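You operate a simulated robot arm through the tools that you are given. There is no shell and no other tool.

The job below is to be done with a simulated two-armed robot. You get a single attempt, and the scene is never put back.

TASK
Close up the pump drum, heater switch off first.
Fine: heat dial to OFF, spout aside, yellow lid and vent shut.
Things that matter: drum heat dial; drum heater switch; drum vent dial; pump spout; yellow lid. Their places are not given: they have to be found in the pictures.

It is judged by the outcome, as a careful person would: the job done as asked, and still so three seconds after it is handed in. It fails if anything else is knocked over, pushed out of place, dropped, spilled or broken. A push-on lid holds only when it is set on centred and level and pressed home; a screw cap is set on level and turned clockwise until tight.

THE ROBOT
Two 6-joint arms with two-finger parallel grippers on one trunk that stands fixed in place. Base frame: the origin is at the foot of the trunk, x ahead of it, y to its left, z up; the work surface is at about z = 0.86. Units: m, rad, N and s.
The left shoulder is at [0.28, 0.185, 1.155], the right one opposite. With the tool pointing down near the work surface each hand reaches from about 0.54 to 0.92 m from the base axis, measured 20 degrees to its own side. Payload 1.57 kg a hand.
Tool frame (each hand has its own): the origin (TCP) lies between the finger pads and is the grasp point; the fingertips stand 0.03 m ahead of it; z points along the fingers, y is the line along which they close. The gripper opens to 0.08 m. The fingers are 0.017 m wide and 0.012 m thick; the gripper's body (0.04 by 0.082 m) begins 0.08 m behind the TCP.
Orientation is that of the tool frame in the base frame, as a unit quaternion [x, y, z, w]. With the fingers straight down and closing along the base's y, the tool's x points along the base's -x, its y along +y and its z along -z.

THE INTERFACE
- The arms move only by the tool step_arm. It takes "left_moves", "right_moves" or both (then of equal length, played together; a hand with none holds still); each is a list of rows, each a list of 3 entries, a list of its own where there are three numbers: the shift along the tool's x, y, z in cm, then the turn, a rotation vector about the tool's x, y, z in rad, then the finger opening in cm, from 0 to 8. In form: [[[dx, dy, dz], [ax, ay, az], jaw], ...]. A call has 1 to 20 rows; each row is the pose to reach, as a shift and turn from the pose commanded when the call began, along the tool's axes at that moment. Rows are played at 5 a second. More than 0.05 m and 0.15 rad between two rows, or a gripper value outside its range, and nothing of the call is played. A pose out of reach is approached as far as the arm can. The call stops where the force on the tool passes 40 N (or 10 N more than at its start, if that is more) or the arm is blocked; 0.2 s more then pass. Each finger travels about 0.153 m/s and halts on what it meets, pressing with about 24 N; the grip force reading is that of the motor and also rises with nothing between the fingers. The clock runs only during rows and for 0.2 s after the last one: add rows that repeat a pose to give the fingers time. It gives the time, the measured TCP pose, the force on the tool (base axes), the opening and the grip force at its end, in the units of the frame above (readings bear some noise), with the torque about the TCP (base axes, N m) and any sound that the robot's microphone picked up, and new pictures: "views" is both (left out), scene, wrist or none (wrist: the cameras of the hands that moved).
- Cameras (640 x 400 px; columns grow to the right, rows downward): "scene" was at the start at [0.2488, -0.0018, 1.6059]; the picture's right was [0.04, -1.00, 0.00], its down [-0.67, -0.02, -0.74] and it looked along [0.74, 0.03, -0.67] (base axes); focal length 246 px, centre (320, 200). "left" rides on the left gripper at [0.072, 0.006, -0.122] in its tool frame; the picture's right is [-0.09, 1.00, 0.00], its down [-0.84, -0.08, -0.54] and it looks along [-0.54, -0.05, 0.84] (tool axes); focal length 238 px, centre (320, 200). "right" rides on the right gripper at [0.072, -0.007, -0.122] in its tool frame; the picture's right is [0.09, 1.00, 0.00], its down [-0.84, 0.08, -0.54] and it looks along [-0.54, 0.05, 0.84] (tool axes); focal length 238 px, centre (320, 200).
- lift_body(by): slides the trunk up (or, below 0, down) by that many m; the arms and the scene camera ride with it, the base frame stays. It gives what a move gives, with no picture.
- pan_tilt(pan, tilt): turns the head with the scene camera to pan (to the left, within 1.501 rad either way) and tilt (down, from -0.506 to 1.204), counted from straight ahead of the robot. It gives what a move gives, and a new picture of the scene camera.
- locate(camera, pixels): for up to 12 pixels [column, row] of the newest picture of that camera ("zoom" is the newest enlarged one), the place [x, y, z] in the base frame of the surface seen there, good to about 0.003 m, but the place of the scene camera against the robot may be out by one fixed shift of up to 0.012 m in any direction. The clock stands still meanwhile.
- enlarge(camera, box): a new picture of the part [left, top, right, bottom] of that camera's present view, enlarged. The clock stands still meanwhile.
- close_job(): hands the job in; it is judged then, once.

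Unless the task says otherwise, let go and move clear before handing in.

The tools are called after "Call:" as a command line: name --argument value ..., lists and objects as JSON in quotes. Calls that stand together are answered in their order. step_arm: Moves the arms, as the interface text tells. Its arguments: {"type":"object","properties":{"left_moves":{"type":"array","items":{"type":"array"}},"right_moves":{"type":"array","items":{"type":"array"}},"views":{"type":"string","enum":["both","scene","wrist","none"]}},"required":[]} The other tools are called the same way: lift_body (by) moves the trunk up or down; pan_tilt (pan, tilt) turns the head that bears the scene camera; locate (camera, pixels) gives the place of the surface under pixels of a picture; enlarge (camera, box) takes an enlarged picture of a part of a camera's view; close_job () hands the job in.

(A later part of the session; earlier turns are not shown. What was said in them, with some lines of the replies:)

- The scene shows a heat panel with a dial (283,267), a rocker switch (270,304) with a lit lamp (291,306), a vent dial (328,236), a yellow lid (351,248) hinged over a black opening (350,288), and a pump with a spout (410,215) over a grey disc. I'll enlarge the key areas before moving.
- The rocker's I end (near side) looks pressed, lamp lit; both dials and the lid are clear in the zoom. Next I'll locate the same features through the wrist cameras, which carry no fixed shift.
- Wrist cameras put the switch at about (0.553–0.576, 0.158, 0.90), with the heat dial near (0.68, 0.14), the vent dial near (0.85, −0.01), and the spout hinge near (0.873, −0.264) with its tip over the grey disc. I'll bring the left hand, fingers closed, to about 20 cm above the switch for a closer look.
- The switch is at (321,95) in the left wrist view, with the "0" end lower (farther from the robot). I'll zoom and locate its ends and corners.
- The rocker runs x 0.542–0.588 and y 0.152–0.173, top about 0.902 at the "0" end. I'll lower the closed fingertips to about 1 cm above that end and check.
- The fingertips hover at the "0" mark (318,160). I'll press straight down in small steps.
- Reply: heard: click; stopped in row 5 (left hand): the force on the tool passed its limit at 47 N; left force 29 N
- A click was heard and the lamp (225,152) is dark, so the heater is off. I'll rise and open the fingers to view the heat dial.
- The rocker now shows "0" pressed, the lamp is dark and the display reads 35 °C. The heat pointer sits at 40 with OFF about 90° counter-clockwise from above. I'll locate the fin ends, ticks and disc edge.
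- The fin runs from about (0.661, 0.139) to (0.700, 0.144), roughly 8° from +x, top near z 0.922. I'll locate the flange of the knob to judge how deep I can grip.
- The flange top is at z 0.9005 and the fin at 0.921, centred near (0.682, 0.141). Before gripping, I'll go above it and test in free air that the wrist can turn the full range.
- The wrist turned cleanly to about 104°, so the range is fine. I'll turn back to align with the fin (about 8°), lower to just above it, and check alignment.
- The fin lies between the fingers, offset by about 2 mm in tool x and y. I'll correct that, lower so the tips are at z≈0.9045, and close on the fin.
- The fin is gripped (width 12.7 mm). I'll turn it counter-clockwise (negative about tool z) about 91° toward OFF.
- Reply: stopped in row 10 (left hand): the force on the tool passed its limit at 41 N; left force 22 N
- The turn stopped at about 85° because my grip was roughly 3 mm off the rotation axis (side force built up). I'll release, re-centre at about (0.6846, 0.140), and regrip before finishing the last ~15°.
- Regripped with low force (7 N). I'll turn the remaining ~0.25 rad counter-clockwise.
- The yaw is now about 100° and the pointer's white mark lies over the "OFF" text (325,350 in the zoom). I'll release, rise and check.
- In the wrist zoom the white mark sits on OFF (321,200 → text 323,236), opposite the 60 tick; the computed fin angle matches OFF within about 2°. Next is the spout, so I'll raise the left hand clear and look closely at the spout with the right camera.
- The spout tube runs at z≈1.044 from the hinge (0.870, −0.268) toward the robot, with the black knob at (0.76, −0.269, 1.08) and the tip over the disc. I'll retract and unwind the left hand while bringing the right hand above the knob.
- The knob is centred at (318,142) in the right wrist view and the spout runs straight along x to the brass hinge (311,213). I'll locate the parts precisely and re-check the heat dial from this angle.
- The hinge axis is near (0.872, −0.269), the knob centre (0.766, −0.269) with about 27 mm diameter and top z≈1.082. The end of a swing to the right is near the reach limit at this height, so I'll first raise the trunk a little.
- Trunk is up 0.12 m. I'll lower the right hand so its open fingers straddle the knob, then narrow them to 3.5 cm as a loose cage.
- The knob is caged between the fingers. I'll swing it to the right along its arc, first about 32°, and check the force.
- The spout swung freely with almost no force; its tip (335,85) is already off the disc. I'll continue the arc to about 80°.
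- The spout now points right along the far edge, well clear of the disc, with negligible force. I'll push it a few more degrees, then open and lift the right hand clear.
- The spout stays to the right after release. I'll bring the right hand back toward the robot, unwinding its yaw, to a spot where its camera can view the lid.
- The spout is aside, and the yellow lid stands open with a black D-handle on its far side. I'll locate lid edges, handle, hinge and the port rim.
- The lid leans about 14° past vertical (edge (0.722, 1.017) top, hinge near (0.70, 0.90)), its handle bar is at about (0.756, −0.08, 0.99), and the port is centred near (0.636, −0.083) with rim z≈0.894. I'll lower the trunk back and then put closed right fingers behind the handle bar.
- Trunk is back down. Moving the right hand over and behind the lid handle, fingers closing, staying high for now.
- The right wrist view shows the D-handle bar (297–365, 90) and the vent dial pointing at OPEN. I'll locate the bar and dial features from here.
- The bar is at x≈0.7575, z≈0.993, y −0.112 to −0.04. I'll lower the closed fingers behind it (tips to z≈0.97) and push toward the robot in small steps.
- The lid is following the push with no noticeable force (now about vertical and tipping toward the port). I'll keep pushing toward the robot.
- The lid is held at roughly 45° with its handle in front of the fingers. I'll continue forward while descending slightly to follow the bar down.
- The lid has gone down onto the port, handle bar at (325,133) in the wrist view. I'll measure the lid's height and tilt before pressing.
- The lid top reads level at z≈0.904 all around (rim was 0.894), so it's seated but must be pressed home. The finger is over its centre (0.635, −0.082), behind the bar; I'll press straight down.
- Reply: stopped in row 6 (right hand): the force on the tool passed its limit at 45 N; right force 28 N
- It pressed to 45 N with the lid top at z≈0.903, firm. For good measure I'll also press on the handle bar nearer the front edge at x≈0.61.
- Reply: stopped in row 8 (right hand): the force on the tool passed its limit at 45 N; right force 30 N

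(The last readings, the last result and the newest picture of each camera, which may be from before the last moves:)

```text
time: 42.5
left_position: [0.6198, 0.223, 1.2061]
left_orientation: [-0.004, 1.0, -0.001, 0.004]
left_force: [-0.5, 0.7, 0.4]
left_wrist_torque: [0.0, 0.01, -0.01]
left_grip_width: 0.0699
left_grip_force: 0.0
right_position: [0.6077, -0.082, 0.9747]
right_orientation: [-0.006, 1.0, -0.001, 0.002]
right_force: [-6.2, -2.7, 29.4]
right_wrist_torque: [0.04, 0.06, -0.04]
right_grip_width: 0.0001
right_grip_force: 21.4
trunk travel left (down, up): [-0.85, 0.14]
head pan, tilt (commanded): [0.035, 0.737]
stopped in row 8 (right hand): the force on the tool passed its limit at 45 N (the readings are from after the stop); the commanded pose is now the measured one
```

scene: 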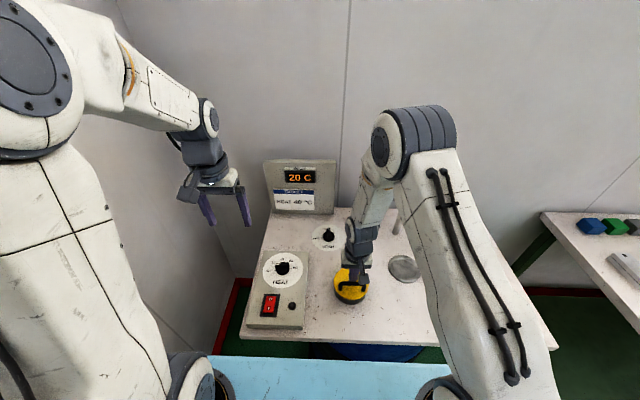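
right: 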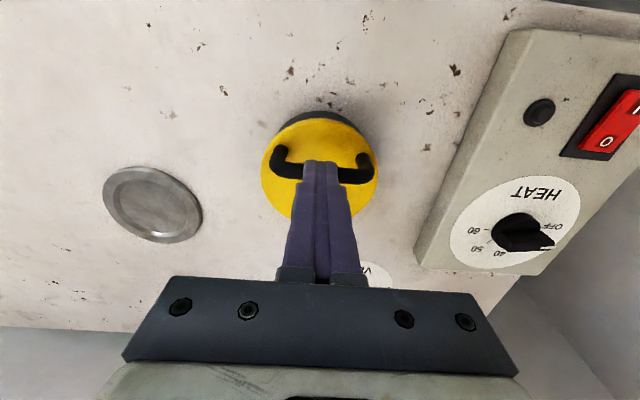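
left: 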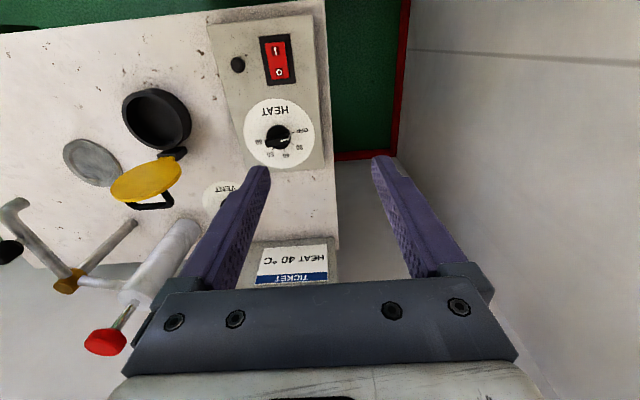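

Firm again at 45 N, so the lid is home. I'll lift the right hand away to its own side.

Call:
step_arm --right_moves '[[[0, 0, -4], [0, 0, 0], 0], [[0, 0, -8], [0, 0, 0], 0], [[0, -3, -12], [0, 0, 0], 1], [[0.5, -6, -15], [0, 0, 0], 2], [[1, -9, -18], [0, 0, 0], 3], [[1.5, -12, -21], [0, 0, 0], 3], [[2, -15, -24], [0, 0, 0], 3], [[2, -17, -26], [0, 0, 0], 3]]' --views "both"

Call:
enlarge --camera "scene" --box '[300, 190, 420, 310]'

Call:
enlarge --camera "left" --box '[60, 60, 260, 240]'

```text
time: 44.3
left_position: [0.621, 0.2222, 1.2048]
left_orientation: [-0.005, 1.0, -0.001, 0.003]
left_force: [-0.3, 0.1, 0.8]
left_wrist_torque: [0.04, -0.02, -0.03]
left_grip_width: 0.0703
left_grip_force: 0.1
right_position: [0.5908, -0.2517, 1.2322]
right_orientation: [-0.007, 1.0, 0.001, 0.002]
right_force: [-0.2, -0.8, -0.2]
right_wrist_torque: [0.04, 0.0, -0.01]
right_grip_width: 0.0299
right_grip_force: 0.2
trunk travel left (down, up): [-0.85, 0.14]
head pan, tilt (commanded): [0.035, 0.737]
```

scene: 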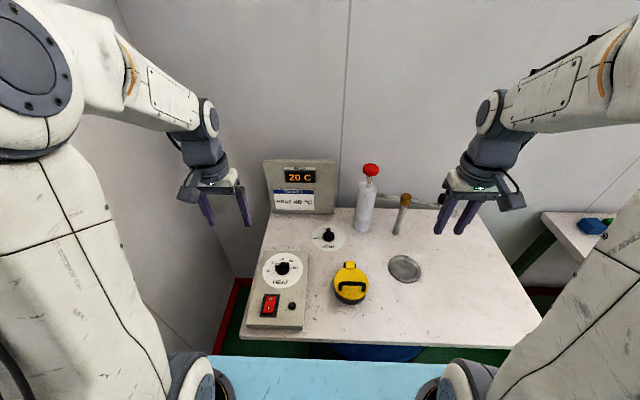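
right: 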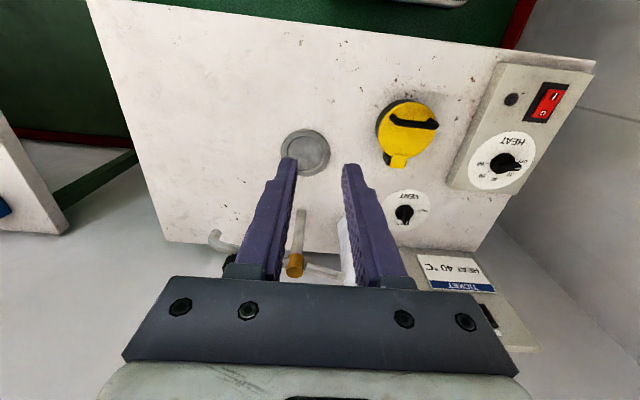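

```text
3.33 times, centred on (360, 250) of scene
```

zoom: 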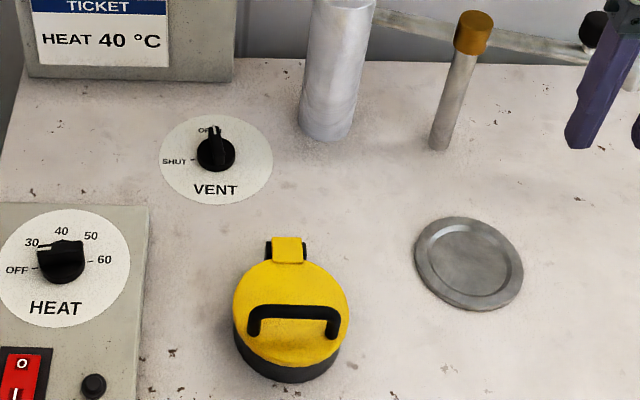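

```text
2.22 times, centred on (160, 150) of left
```

zoom: 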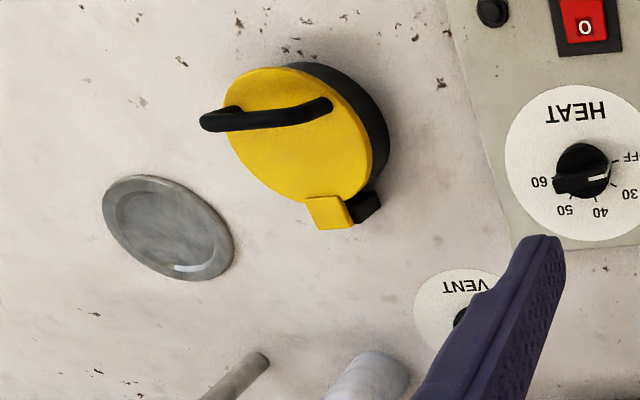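

The lid is shut and level (zoom shows the yellow lid square on the black port). Before planning the vent turn, I need positions of the display panel, pump barrel and vent dial, since the wrist camera block swings near them.

Call:
locate --camera "scene" --pixels '[[265, 162], [335, 160], [275, 212], [333, 213], [300, 177], [356, 195], [376, 195], [366, 185], [357, 228], [370, 230], [328, 234], [371, 170]]'

Call:
enlarge --camera "right" --box '[370, 170, 450, 240]'

Call:
enlarge --camera "scene" --box '[300, 210, 360, 260]'

```text
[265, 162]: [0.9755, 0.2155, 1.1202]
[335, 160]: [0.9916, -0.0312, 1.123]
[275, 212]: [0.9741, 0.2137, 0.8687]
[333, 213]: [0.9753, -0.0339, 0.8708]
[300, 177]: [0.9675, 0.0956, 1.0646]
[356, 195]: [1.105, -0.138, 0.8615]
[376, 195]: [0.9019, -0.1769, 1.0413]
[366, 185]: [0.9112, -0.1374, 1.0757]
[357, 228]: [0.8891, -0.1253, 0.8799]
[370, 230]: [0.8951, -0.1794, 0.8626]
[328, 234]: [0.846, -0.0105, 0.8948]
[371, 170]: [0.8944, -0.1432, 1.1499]
```

```text
5.71 times, centred on (410, 205) of right
```

zoom: 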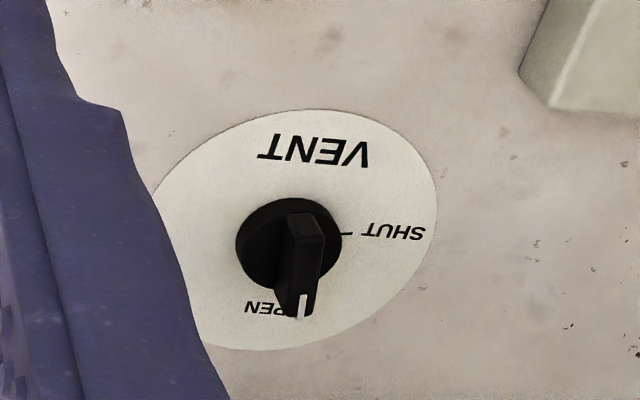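

```text
8.00 times, centred on (330, 235) of scene
```

zoom: 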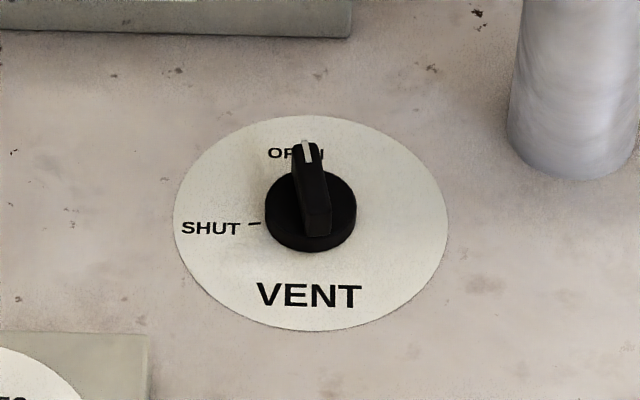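

The display face is at x≈0.965 and the pump barrel axis near (0.905, −0.14), so a left-hand turn at the vent (0.84, −0.01) clears both. I'll bring the left hand to a viewing pose just behind and above the vent dial.

Call:
step_arm --left_moves '[[[-1.8, -2.9, 1.5], [0, 0, 0], 7], [[-3.6, -5.8, 3], [0, 0, 0], 7], [[-5.4, -8.8, 5], [0, 0, 0], 7], [[-7.2, -11.7, 7], [0, 0, 0], 7], [[-9, -14.6, 9], [0, 0, 0], 7], [[-10.8, -17.5, 11], [0, 0, 0], 7], [[-12.6, -20.5, 13], [0, 0, 0], 7], [[-14.5, -23.4, 14.5], [0, 0, 0], 7], [[-14.5, -23.4, 14.5], [0, 0, 0], 7]]' --views "both"

Call:
enlarge --camera "left" --box '[260, 120, 380, 240]'

```text
time: 46.3
left_position: [0.77, -0.0115, 1.0625]
left_orientation: [-0.004, 1.0, -0.001, 0.003]
left_force: [0.8, 0.3, -0.4]
left_wrist_torque: [0.0, -0.01, 0.02]
left_grip_width: 0.07
left_grip_force: 0.0
right_position: [0.591, -0.252, 1.2308]
right_orientation: [-0.005, 1.0, 0.001, 0.002]
right_force: [0.2, 0.2, -0.4]
right_wrist_torque: [0.02, 0.03, 0.02]
right_grip_width: 0.0302
right_grip_force: 0.0
trunk travel left (down, up): [-0.85, 0.14]
head pan, tilt (commanded): [0.035, 0.737]
```

scene: 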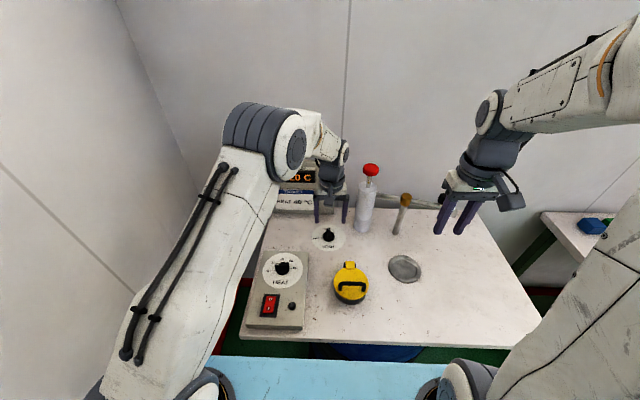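
left: 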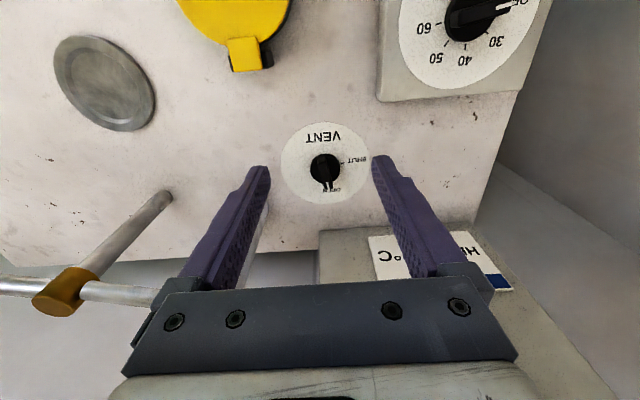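

```text
3.33 times, centred on (320, 180) of left
```

zoom: 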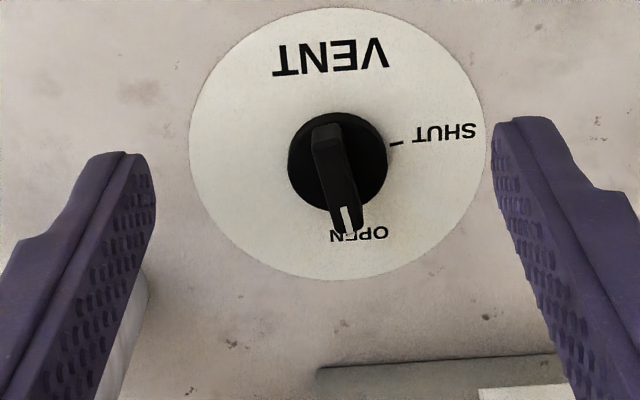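

The vent pointer is at OPEN with SHUT about 90° counter-clockwise from above. I'll locate the disc edges, flange and fin ends for an accurate axis.

Call:
locate --camera "zoom" --pixels '[[196, 145], [480, 145], [338, 14], [338, 275], [295, 160], [380, 150], [325, 135], [348, 215], [395, 144], [332, 170], [355, 185], [310, 185]]'

Call:
enlarge --camera "left" --box '[290, 130, 360, 210]'

```text
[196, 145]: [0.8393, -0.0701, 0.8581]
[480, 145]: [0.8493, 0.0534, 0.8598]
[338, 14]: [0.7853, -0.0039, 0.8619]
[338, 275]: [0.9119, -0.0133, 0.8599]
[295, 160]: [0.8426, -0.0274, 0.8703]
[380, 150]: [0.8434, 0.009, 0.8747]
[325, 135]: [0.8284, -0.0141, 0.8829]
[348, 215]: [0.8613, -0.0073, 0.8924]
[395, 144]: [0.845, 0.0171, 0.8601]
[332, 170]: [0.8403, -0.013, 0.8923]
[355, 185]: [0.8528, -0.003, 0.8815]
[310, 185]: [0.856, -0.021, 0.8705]
```

```text
5.00 times, centred on (325, 170) of left
```

zoom: 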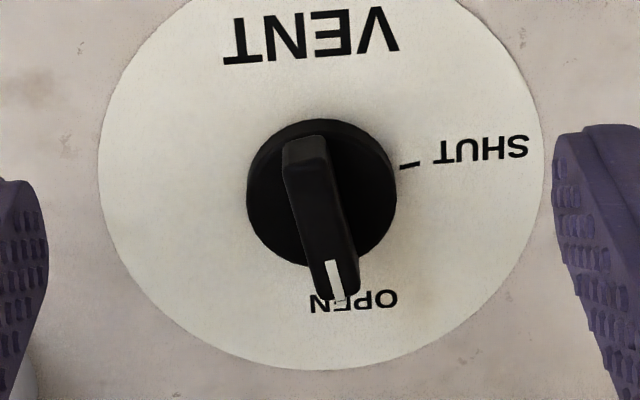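

The vent axis computes to about (0.848, −0.010), fin at ~9°, SHUT tick at ~98°. I'll move the left hand above it aligned with the fin and stop just over it to check.

Call:
step_arm --left_moves '[[[-2.6, 0, 2], [0, 0, -0.05], 5], [[-5.2, 0, 5], [0, 0, -0.1], 4], [[-7.7, 0.06, 8.5], [0, 0, -0.149], 4], [[-7.7, 0.06, 12], [0, 0, -0.149], 4], [[-7.7, 0.06, 12.2], [0, 0, -0.149], 4]]' --views "both"

Call:
enlarge --camera "left" --box '[260, 90, 380, 210]'

Call:
enlarge --camera "scene" --box '[290, 170, 390, 270]'

```text
time: 47.5
left_position: [0.8472, -0.0087, 0.9405]
left_orientation: [-0.08, 0.997, -0.001, 0.003]
left_force: [0.3, -0.3, -1.1]
left_wrist_torque: [0.01, 0.0, 0.0]
left_grip_width: 0.0403
left_grip_force: 0.0
right_position: [0.5904, -0.2525, 1.2318]
right_orientation: [-0.005, 1.0, 0.002, 0.002]
right_force: [-0.4, 0.1, 0.5]
right_wrist_torque: [0.02, -0.01, -0.02]
right_grip_width: 0.0298
right_grip_force: 0.1
trunk travel left (down, up): [-0.85, 0.14]
head pan, tilt (commanded): [0.035, 0.737]
```

scene: 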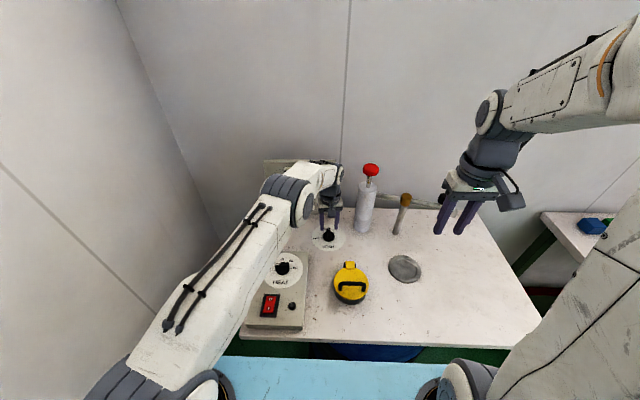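
left: 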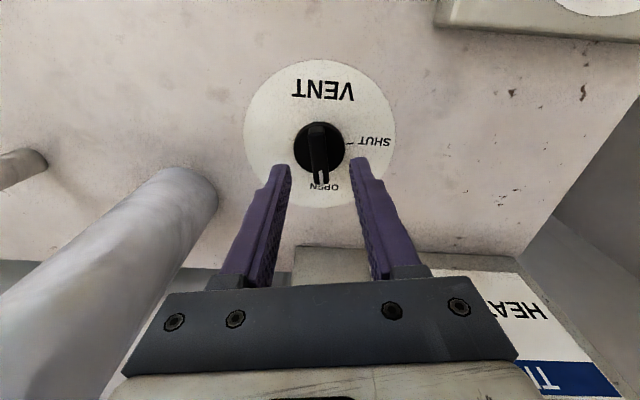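

```text
3.33 times, centred on (320, 150) of left
```

zoom: 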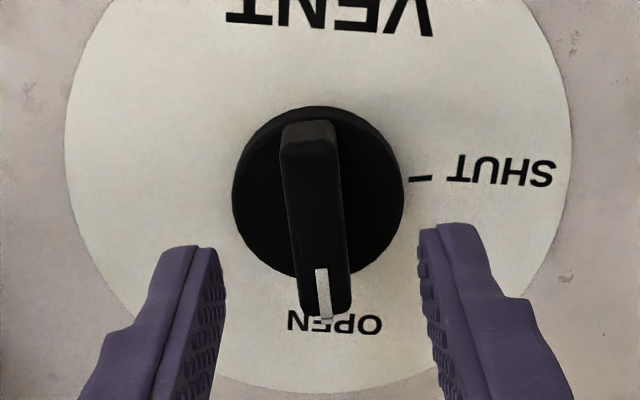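

```text
4.00 times, centred on (340, 220) of scene
```

zoom: 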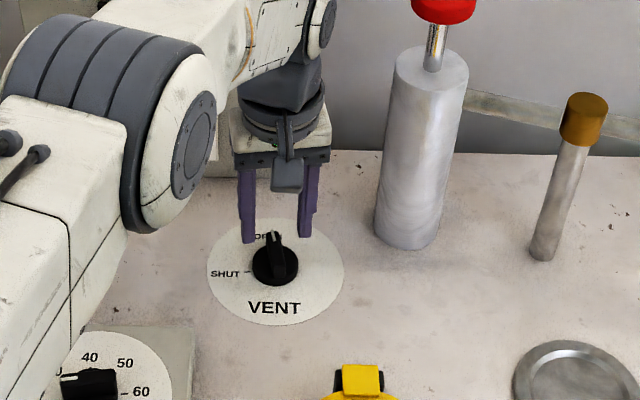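

The fin is nicely between the fingers, offset by about 2 mm along tool x. I'll correct, lower (tips to z≈0.8755) and close on the fin.

Call:
step_arm --left_moves '[[[-0.19, -0.07, 1], [0, 0, 0], 4], [[-0.19, -0.07, 2.5], [0, 0, 0], 4], [[-0.19, -0.07, 3.5], [0, 0, 0], 4], [[-0.19, -0.07, 3.5], [0, 0, 0], 2.5], [[-0.19, -0.07, 3.5], [0, 0, 0], 0.5], [[-0.19, -0.07, 3.5], [0, 0, 0], 0.5]]' --views "wrist"

```text
time: 48.9
left_position: [0.8499, -0.0098, 0.9055]
left_orientation: [-0.079, 0.997, 0.0, 0.003]
left_force: [0.1, 2.9, 1.8]
left_wrist_torque: [0.37, -0.07, 0.39]
left_grip_width: 0.0128
left_grip_force: 29.6
right_position: [0.591, -0.2515, 1.2307]
right_orientation: [-0.007, 1.0, 0.001, 0.002]
right_force: [1.2, 0.6, -0.3]
right_wrist_torque: [-0.03, -0.04, 0.01]
right_grip_width: 0.03
right_grip_force: 0.1
trunk travel left (down, up): [-0.85, 0.14]
head pan, tilt (commanded): [0.035, 0.737]
```

left: 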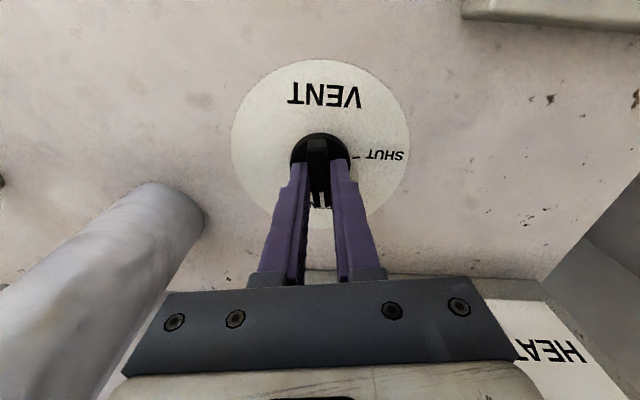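

The fin is gripped (12.8 mm). I'll turn counter-clockwise about 1.0 rad first, watching force and clearance to the pump.

Call:
step_arm --left_moves '[[[0, 0, 0], [0, 0, -0.14], 0.5], [[0, 0, 0], [0, 0, -0.28], 0.5], [[0, 0, 0], [0, 0, -0.42], 0.5], [[0, 0, 0], [0, 0, -0.56], 0.5], [[0, 0, 0], [0, 0, -0.7], 0.5], [[0, 0, 0], [0, 0, -0.84], 0.5], [[0, 0, 0], [0, 0, -0.98], 0.5]]' --views "both"

Call:
enlarge --camera "scene" --box '[290, 150, 410, 270]'

```text
time: 50.5
left_position: [0.8503, -0.0095, 0.9033]
left_orientation: [-0.539, 0.842, -0.003, 0.002]
left_force: [8.6, 1.7, -3.7]
left_wrist_torque: [0.93, -0.05, 0.0]
left_grip_width: 0.0131
left_grip_force: 30.1
right_position: [0.5922, -0.2512, 1.2326]
right_orientation: [-0.005, 1.0, 0.001, 0.002]
right_force: [-0.2, 0.7, 0.9]
right_wrist_torque: [-0.03, 0.0, -0.01]
right_grip_width: 0.0302
right_grip_force: 0.1
trunk travel left (down, up): [-0.85, 0.14]
head pan, tilt (commanded): [0.035, 0.737]
```

scene: 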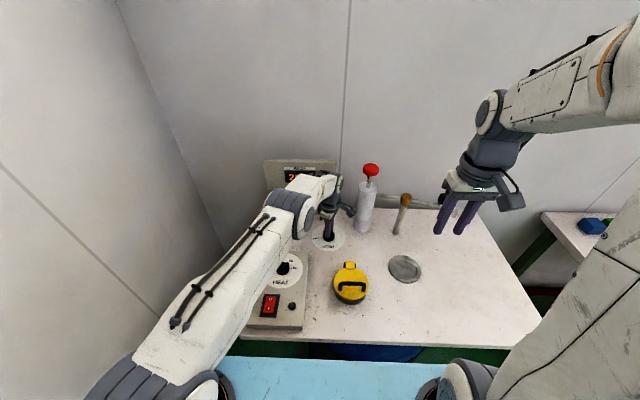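
left: 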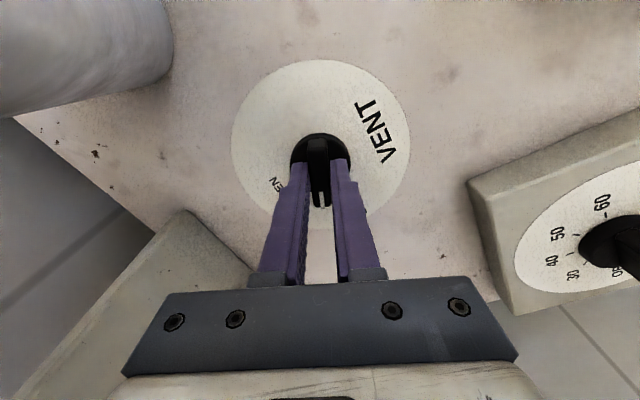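

```text
3.33 times, centred on (350, 210) of scene
```

zoom: 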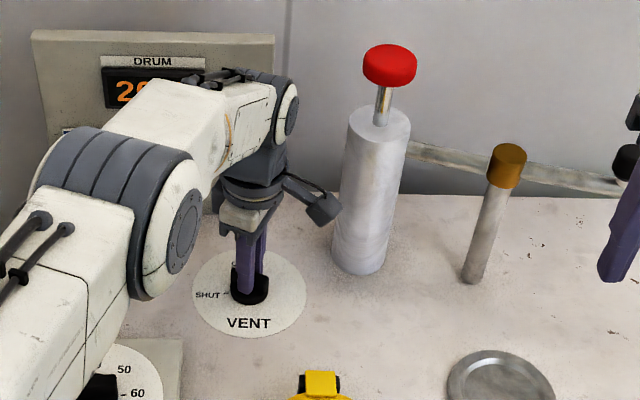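

The turn is at about 65° with low force. The camera block (322,208 in the zoom) is getting near the pump barrel, so I'll measure the gap before continuing.

Call:
locate --camera "zoom" --pixels '[[322, 208], [335, 210], [310, 195], [325, 195], [338, 215], [355, 215], [375, 215], [350, 250], [395, 215], [345, 190], [285, 185], [365, 130]]'

Call:
locate --camera "left" --pixels '[[100, 50], [165, 60], [140, 80], [60, 95]]'

```text
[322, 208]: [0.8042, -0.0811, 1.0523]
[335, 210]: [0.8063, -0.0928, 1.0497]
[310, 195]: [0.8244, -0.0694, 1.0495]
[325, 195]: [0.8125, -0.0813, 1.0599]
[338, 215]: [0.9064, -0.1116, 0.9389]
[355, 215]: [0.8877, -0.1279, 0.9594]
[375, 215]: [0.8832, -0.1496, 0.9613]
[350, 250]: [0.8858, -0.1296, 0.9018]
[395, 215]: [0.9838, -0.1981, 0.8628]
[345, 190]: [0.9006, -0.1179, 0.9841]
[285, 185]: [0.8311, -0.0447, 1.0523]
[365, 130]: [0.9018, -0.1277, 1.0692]
```

```text
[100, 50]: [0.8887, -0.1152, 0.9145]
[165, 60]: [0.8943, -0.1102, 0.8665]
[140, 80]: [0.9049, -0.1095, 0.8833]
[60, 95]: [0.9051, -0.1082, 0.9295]
```

The gap stays above about 1.5 cm through the rest of the turn by these numbers (block reach 0.093 m, barrel axis (0.908, −0.139), radius 0.031). I'll continue the remaining ~0.58 rad.

Call:
step_arm --left_moves '[[[0, 0, 0], [0, 0, -0.12], 0.5], [[0, 0, 0], [0, 0, -0.24], 0.5], [[0, 0, 0], [0, 0, -0.36], 0.5], [[0, 0, 0], [0, 0, -0.46], 0.5], [[0, 0, 0], [0, 0, -0.54], 0.5], [[0, 0, 0], [0, 0, -0.585], 0.5], [[0, 0, 0], [0, 0, -0.585], 0.5]]' --views "both"

Call:
enlarge --camera "left" --box '[240, 60, 400, 220]'

Call:
enlarge --camera "scene" --box '[290, 150, 410, 270]'

```text
time: 52.1
left_position: [0.8502, -0.0101, 0.9049]
left_orientation: [0.76, -0.65, 0.003, -0.003]
left_force: [12.4, -0.7, -0.6]
left_wrist_torque: [0.1, 0.24, 0.01]
left_grip_width: 0.0129
left_grip_force: 29.8
right_position: [0.5918, -0.2519, 1.2315]
right_orientation: [-0.005, 1.0, 0.002, 0.001]
right_force: [0.1, 0.2, -0.1]
right_wrist_torque: [0.01, 0.01, -0.01]
right_grip_width: 0.0301
right_grip_force: 0.0
trunk travel left (down, up): [-0.85, 0.14]
head pan, tilt (commanded): [0.035, 0.737]
```

scene: 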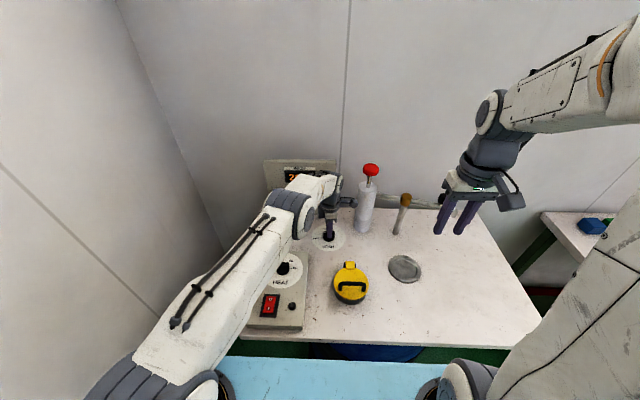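
left: 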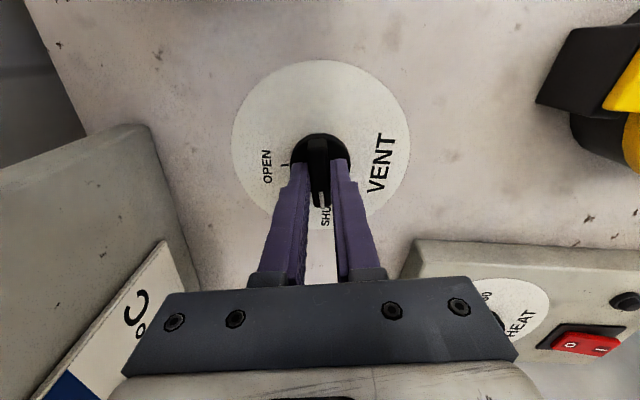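

```text
2.50 times, centred on (320, 140) of left
```

zoom: 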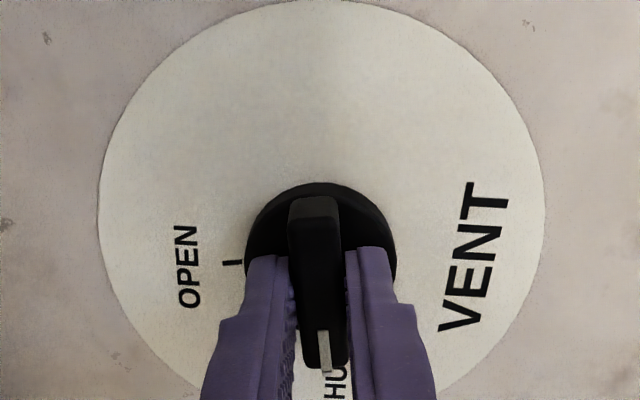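

```text
3.33 times, centred on (350, 210) of scene
```

zoom: 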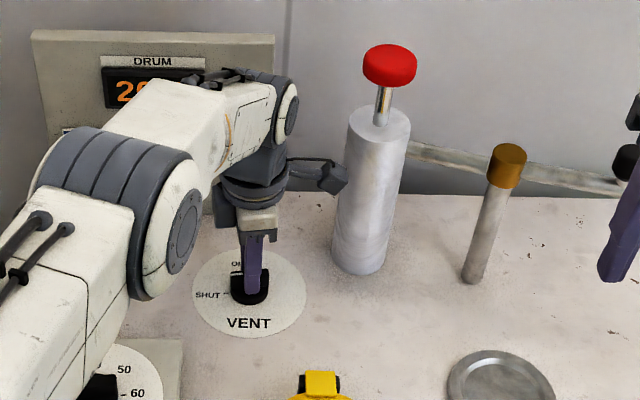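

Yaw is 98.9°; compared with the heat dial's final view, the pointer is about 3° short of the SHUT text centre (335 vs 322). I'll add ~0.055 rad, then release and rise.

Call:
step_arm --left_moves '[[[0, 0, 0], [0, 0, -0.03], 0.5], [[0, 0, 0], [0, 0, -0.055], 0.5], [[0, 0, 0], [0, 0, -0.055], 0.5], [[0, 0, 0], [0, 0, -0.055], 2.5], [[0, 0, 0], [0, 0, -0.055], 4], [[0, 0, -3], [0, 0, -0.055], 4], [[0, 0, -7], [0, 0, -0.055], 5], [[0, 0, -11], [0, 0, -0.055], 6]]' --views "both"

Call:
enlarge --camera "left" --box '[240, 60, 400, 220]'

Call:
enlarge --camera "scene" --box '[300, 210, 360, 260]'

```text
time: 53.9
left_position: [0.848, -0.0099, 1.0138]
left_orientation: [0.777, -0.63, 0.003, -0.003]
left_force: [0.4, -0.5, 0.9]
left_wrist_torque: [0.01, -0.01, -0.01]
left_grip_width: 0.06
left_grip_force: 0.1
right_position: [0.5908, -0.2524, 1.232]
right_orientation: [-0.004, 1.0, 0.001, 0.001]
right_force: [0.6, 0.2, 0.0]
right_wrist_torque: [-0.01, 0.01, -0.02]
right_grip_width: 0.0302
right_grip_force: 0.0
trunk travel left (down, up): [-0.85, 0.14]
head pan, tilt (commanded): [0.035, 0.737]
```

scene: 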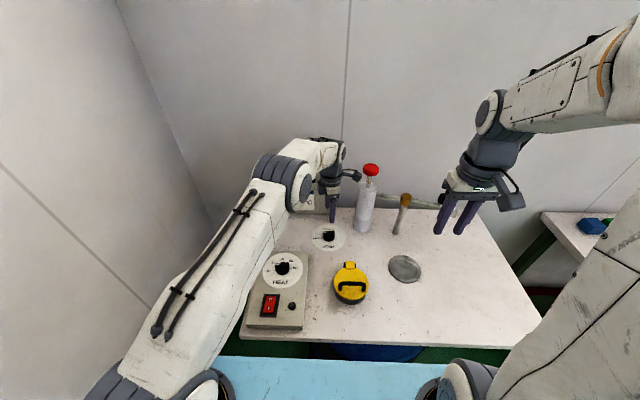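
left: 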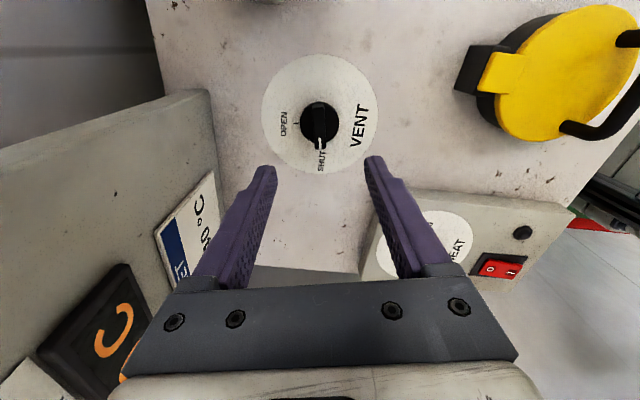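

```text
2.50 times, centred on (320, 140) of left
```

zoom: 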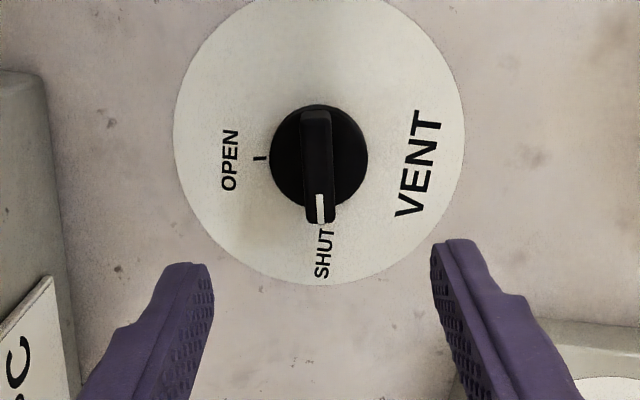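

```text
8.00 times, centred on (330, 235) of scene
```

zoom: 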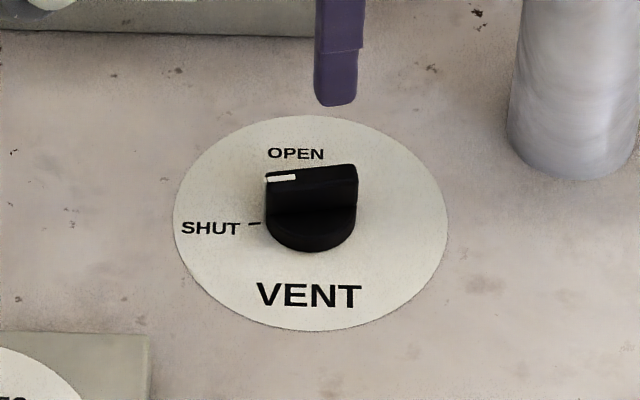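

The pointer's white mark now lines up with SHUT (321,210 → text 323,254), within about 1°. I'll retract the left hand up and away to its own side, unwinding the wrist.

Call:
step_arm --left_moves '[[[-1.5, 1.5, -1.5], [0, 0, 0.145], 6], [[-4, 3, -3], [0, 0, 0.29], 6], [[-6.2, 4.4, -4.6], [0, 0, 0.435], 6], [[-8.4, 5.8, -6.2], [0, 0, 0.58], 6], [[-10.6, 7.2, -7.8], [0, 0, 0.725], 6], [[-12.8, 8.6, -9.4], [0, 0, 0.87], 6], [[-15, 10, -11], [0, 0, 1.015], 6], [[-17.2, 11.4, -12.6], [0, 0, 1.16], 6], [[-19.4, 12.8, -14.2], [0, 0, 1.305], 6], [[-21.6, 14.2, -15.8], [0, 0, 1.45], 6], [[-23.8, 15.6, -17.4], [0, 0, 1.595], 6], [[-26, 17, -19], [0, 0, 1.74], 6]]' --views "both"

Call:
enlarge --camera "scene" --box '[235, 220, 345, 340]'

Call:
enlarge --camera "scene" --box '[300, 150, 460, 310]'

Call:
enlarge --camera "right" --box '[360, 60, 560, 240]'

```text
time: 56.5
left_position: [0.625, 0.2096, 1.2018]
left_orientation: [-0.019, 1.0, -0.001, 0.003]
left_force: [0.1, -0.7, 0.1]
left_wrist_torque: [-0.01, 0.01, 0.01]
left_grip_width: 0.0599
left_grip_force: 0.0
right_position: [0.5912, -0.2511, 1.2312]
right_orientation: [-0.006, 1.0, 0.001, 0.002]
right_force: [-0.7, -0.6, 0.2]
right_wrist_torque: [-0.01, -0.01, -0.01]
right_grip_width: 0.0297
right_grip_force: 0.1
trunk travel left (down, up): [-0.85, 0.14]
head pan, tilt (commanded): [0.035, 0.737]
```

scene: 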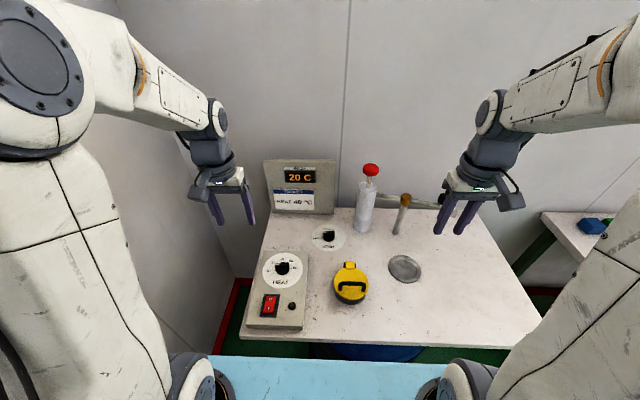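
left: 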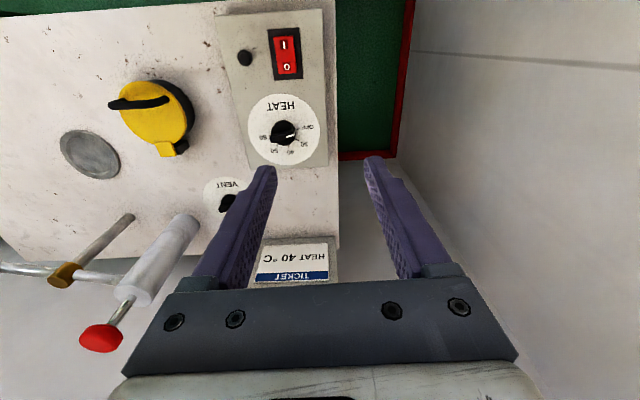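

```text
3.33 times, centred on (290, 280) of scene
```

zoom: 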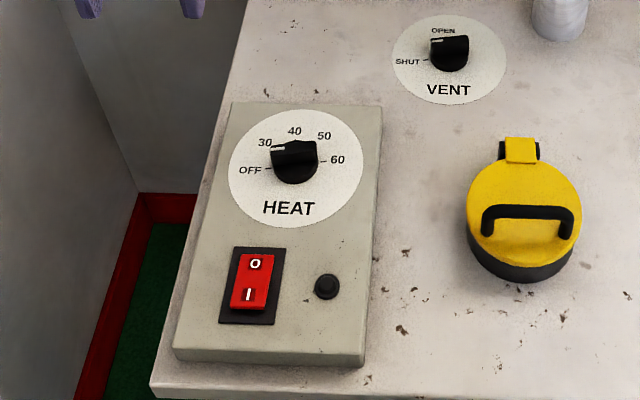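

```text
2.50 times, centred on (380, 230) of scene
```

zoom: 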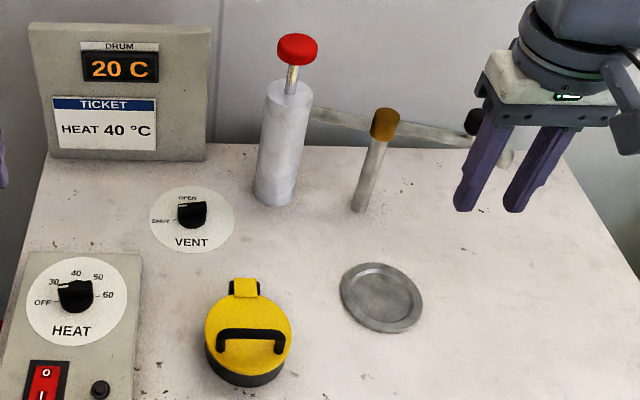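

```text
2.22 times, centred on (460, 150) of right
```

zoom: 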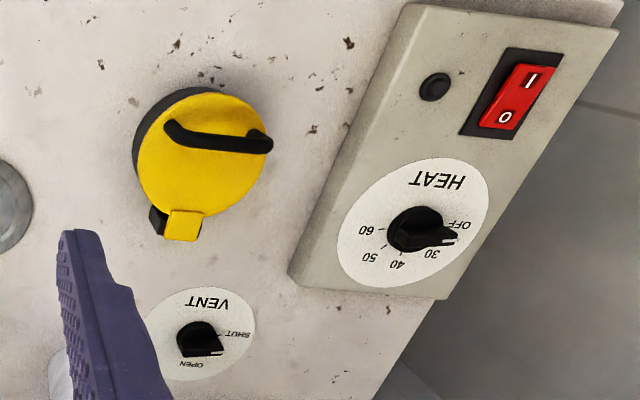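

Everything looks right: "0" pressed and lamp dark, heat at OFF, vent at SHUT, lid on. I'll do a last numeric check of the lid level and the spout position.

Call:
locate --camera "left" --pixels '[[160, 88], [183, 100], [185, 125], [165, 138], [140, 118], [150, 125], [170, 115], [140, 102], [66, 275], [20, 267]]'

Call:
locate --camera "scene" --pixels '[[441, 198], [405, 200], [454, 212], [346, 293], [350, 275], [338, 282], [362, 282]]'

Call:
enlarge --camera "left" --box '[240, 80, 340, 180]'

Call:
enlarge --camera "right" --box '[180, 180, 360, 290]'

```text
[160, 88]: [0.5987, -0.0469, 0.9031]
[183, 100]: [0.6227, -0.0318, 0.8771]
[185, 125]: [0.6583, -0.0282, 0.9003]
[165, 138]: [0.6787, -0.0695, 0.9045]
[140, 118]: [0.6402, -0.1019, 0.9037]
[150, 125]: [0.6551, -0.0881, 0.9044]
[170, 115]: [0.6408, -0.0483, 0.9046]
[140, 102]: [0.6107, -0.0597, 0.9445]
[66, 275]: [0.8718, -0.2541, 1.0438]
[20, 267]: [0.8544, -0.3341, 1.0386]
```

```text
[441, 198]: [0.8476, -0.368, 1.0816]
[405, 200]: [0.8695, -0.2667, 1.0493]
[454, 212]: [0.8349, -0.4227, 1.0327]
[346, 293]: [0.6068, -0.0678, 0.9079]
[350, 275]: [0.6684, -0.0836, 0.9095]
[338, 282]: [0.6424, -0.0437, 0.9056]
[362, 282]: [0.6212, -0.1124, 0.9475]
```

```text
4.00 times, centred on (290, 130) of left
```

zoom: 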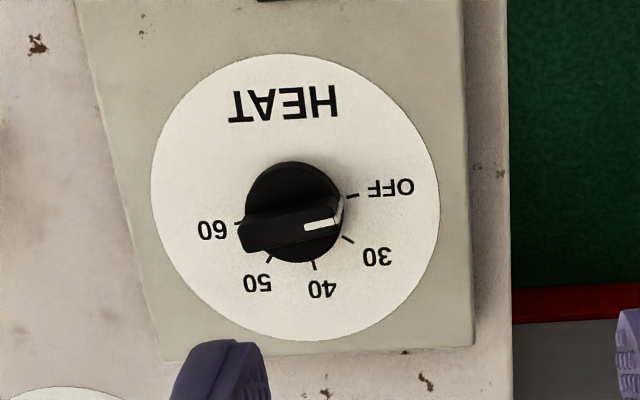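

```text
3.56 times, centred on (270, 235) of right
```

zoom: 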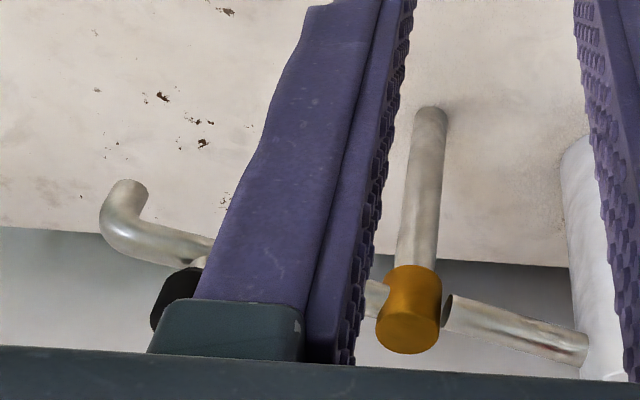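

The lid top reads z≈0.904 all round (level), the heat fin is parallel to the OFF–60 line, the vent is on SHUT, and the switch is at 0 with the lamp dark. The spout rests steadily about 75° aside, with its tip near (0.83, −0.42) and far from the disc. Both hands are clear, so I'm handing in.

Call:
close_job

```text
The job is handed in.
```

The pump drum is closed up as you asked, and I've handed the job in; no verdict has come back yet. At the last check before handing in:

- **Heater switch:** switched off first. It clicked, the "0" end is down and the lamp is dark.
- **Heat dial:** turned from 40 to OFF, within about 2° of the mark.
- **Pump spout:** swung right, about 75° from where it was. I pushed it nearly to 90° and it came to rest there, with its tip about 19 cm from the grey disc.
- **Yellow lid:** shut and pressed twice at about 45 N, at the centre and on the handle. The top measures level all round.
- **Vent dial:** turned from OPEN to SHUT, within about 1° of the mark.

I saw nothing else moved or knocked over. Both hands were empty and lifted clear of the drum.
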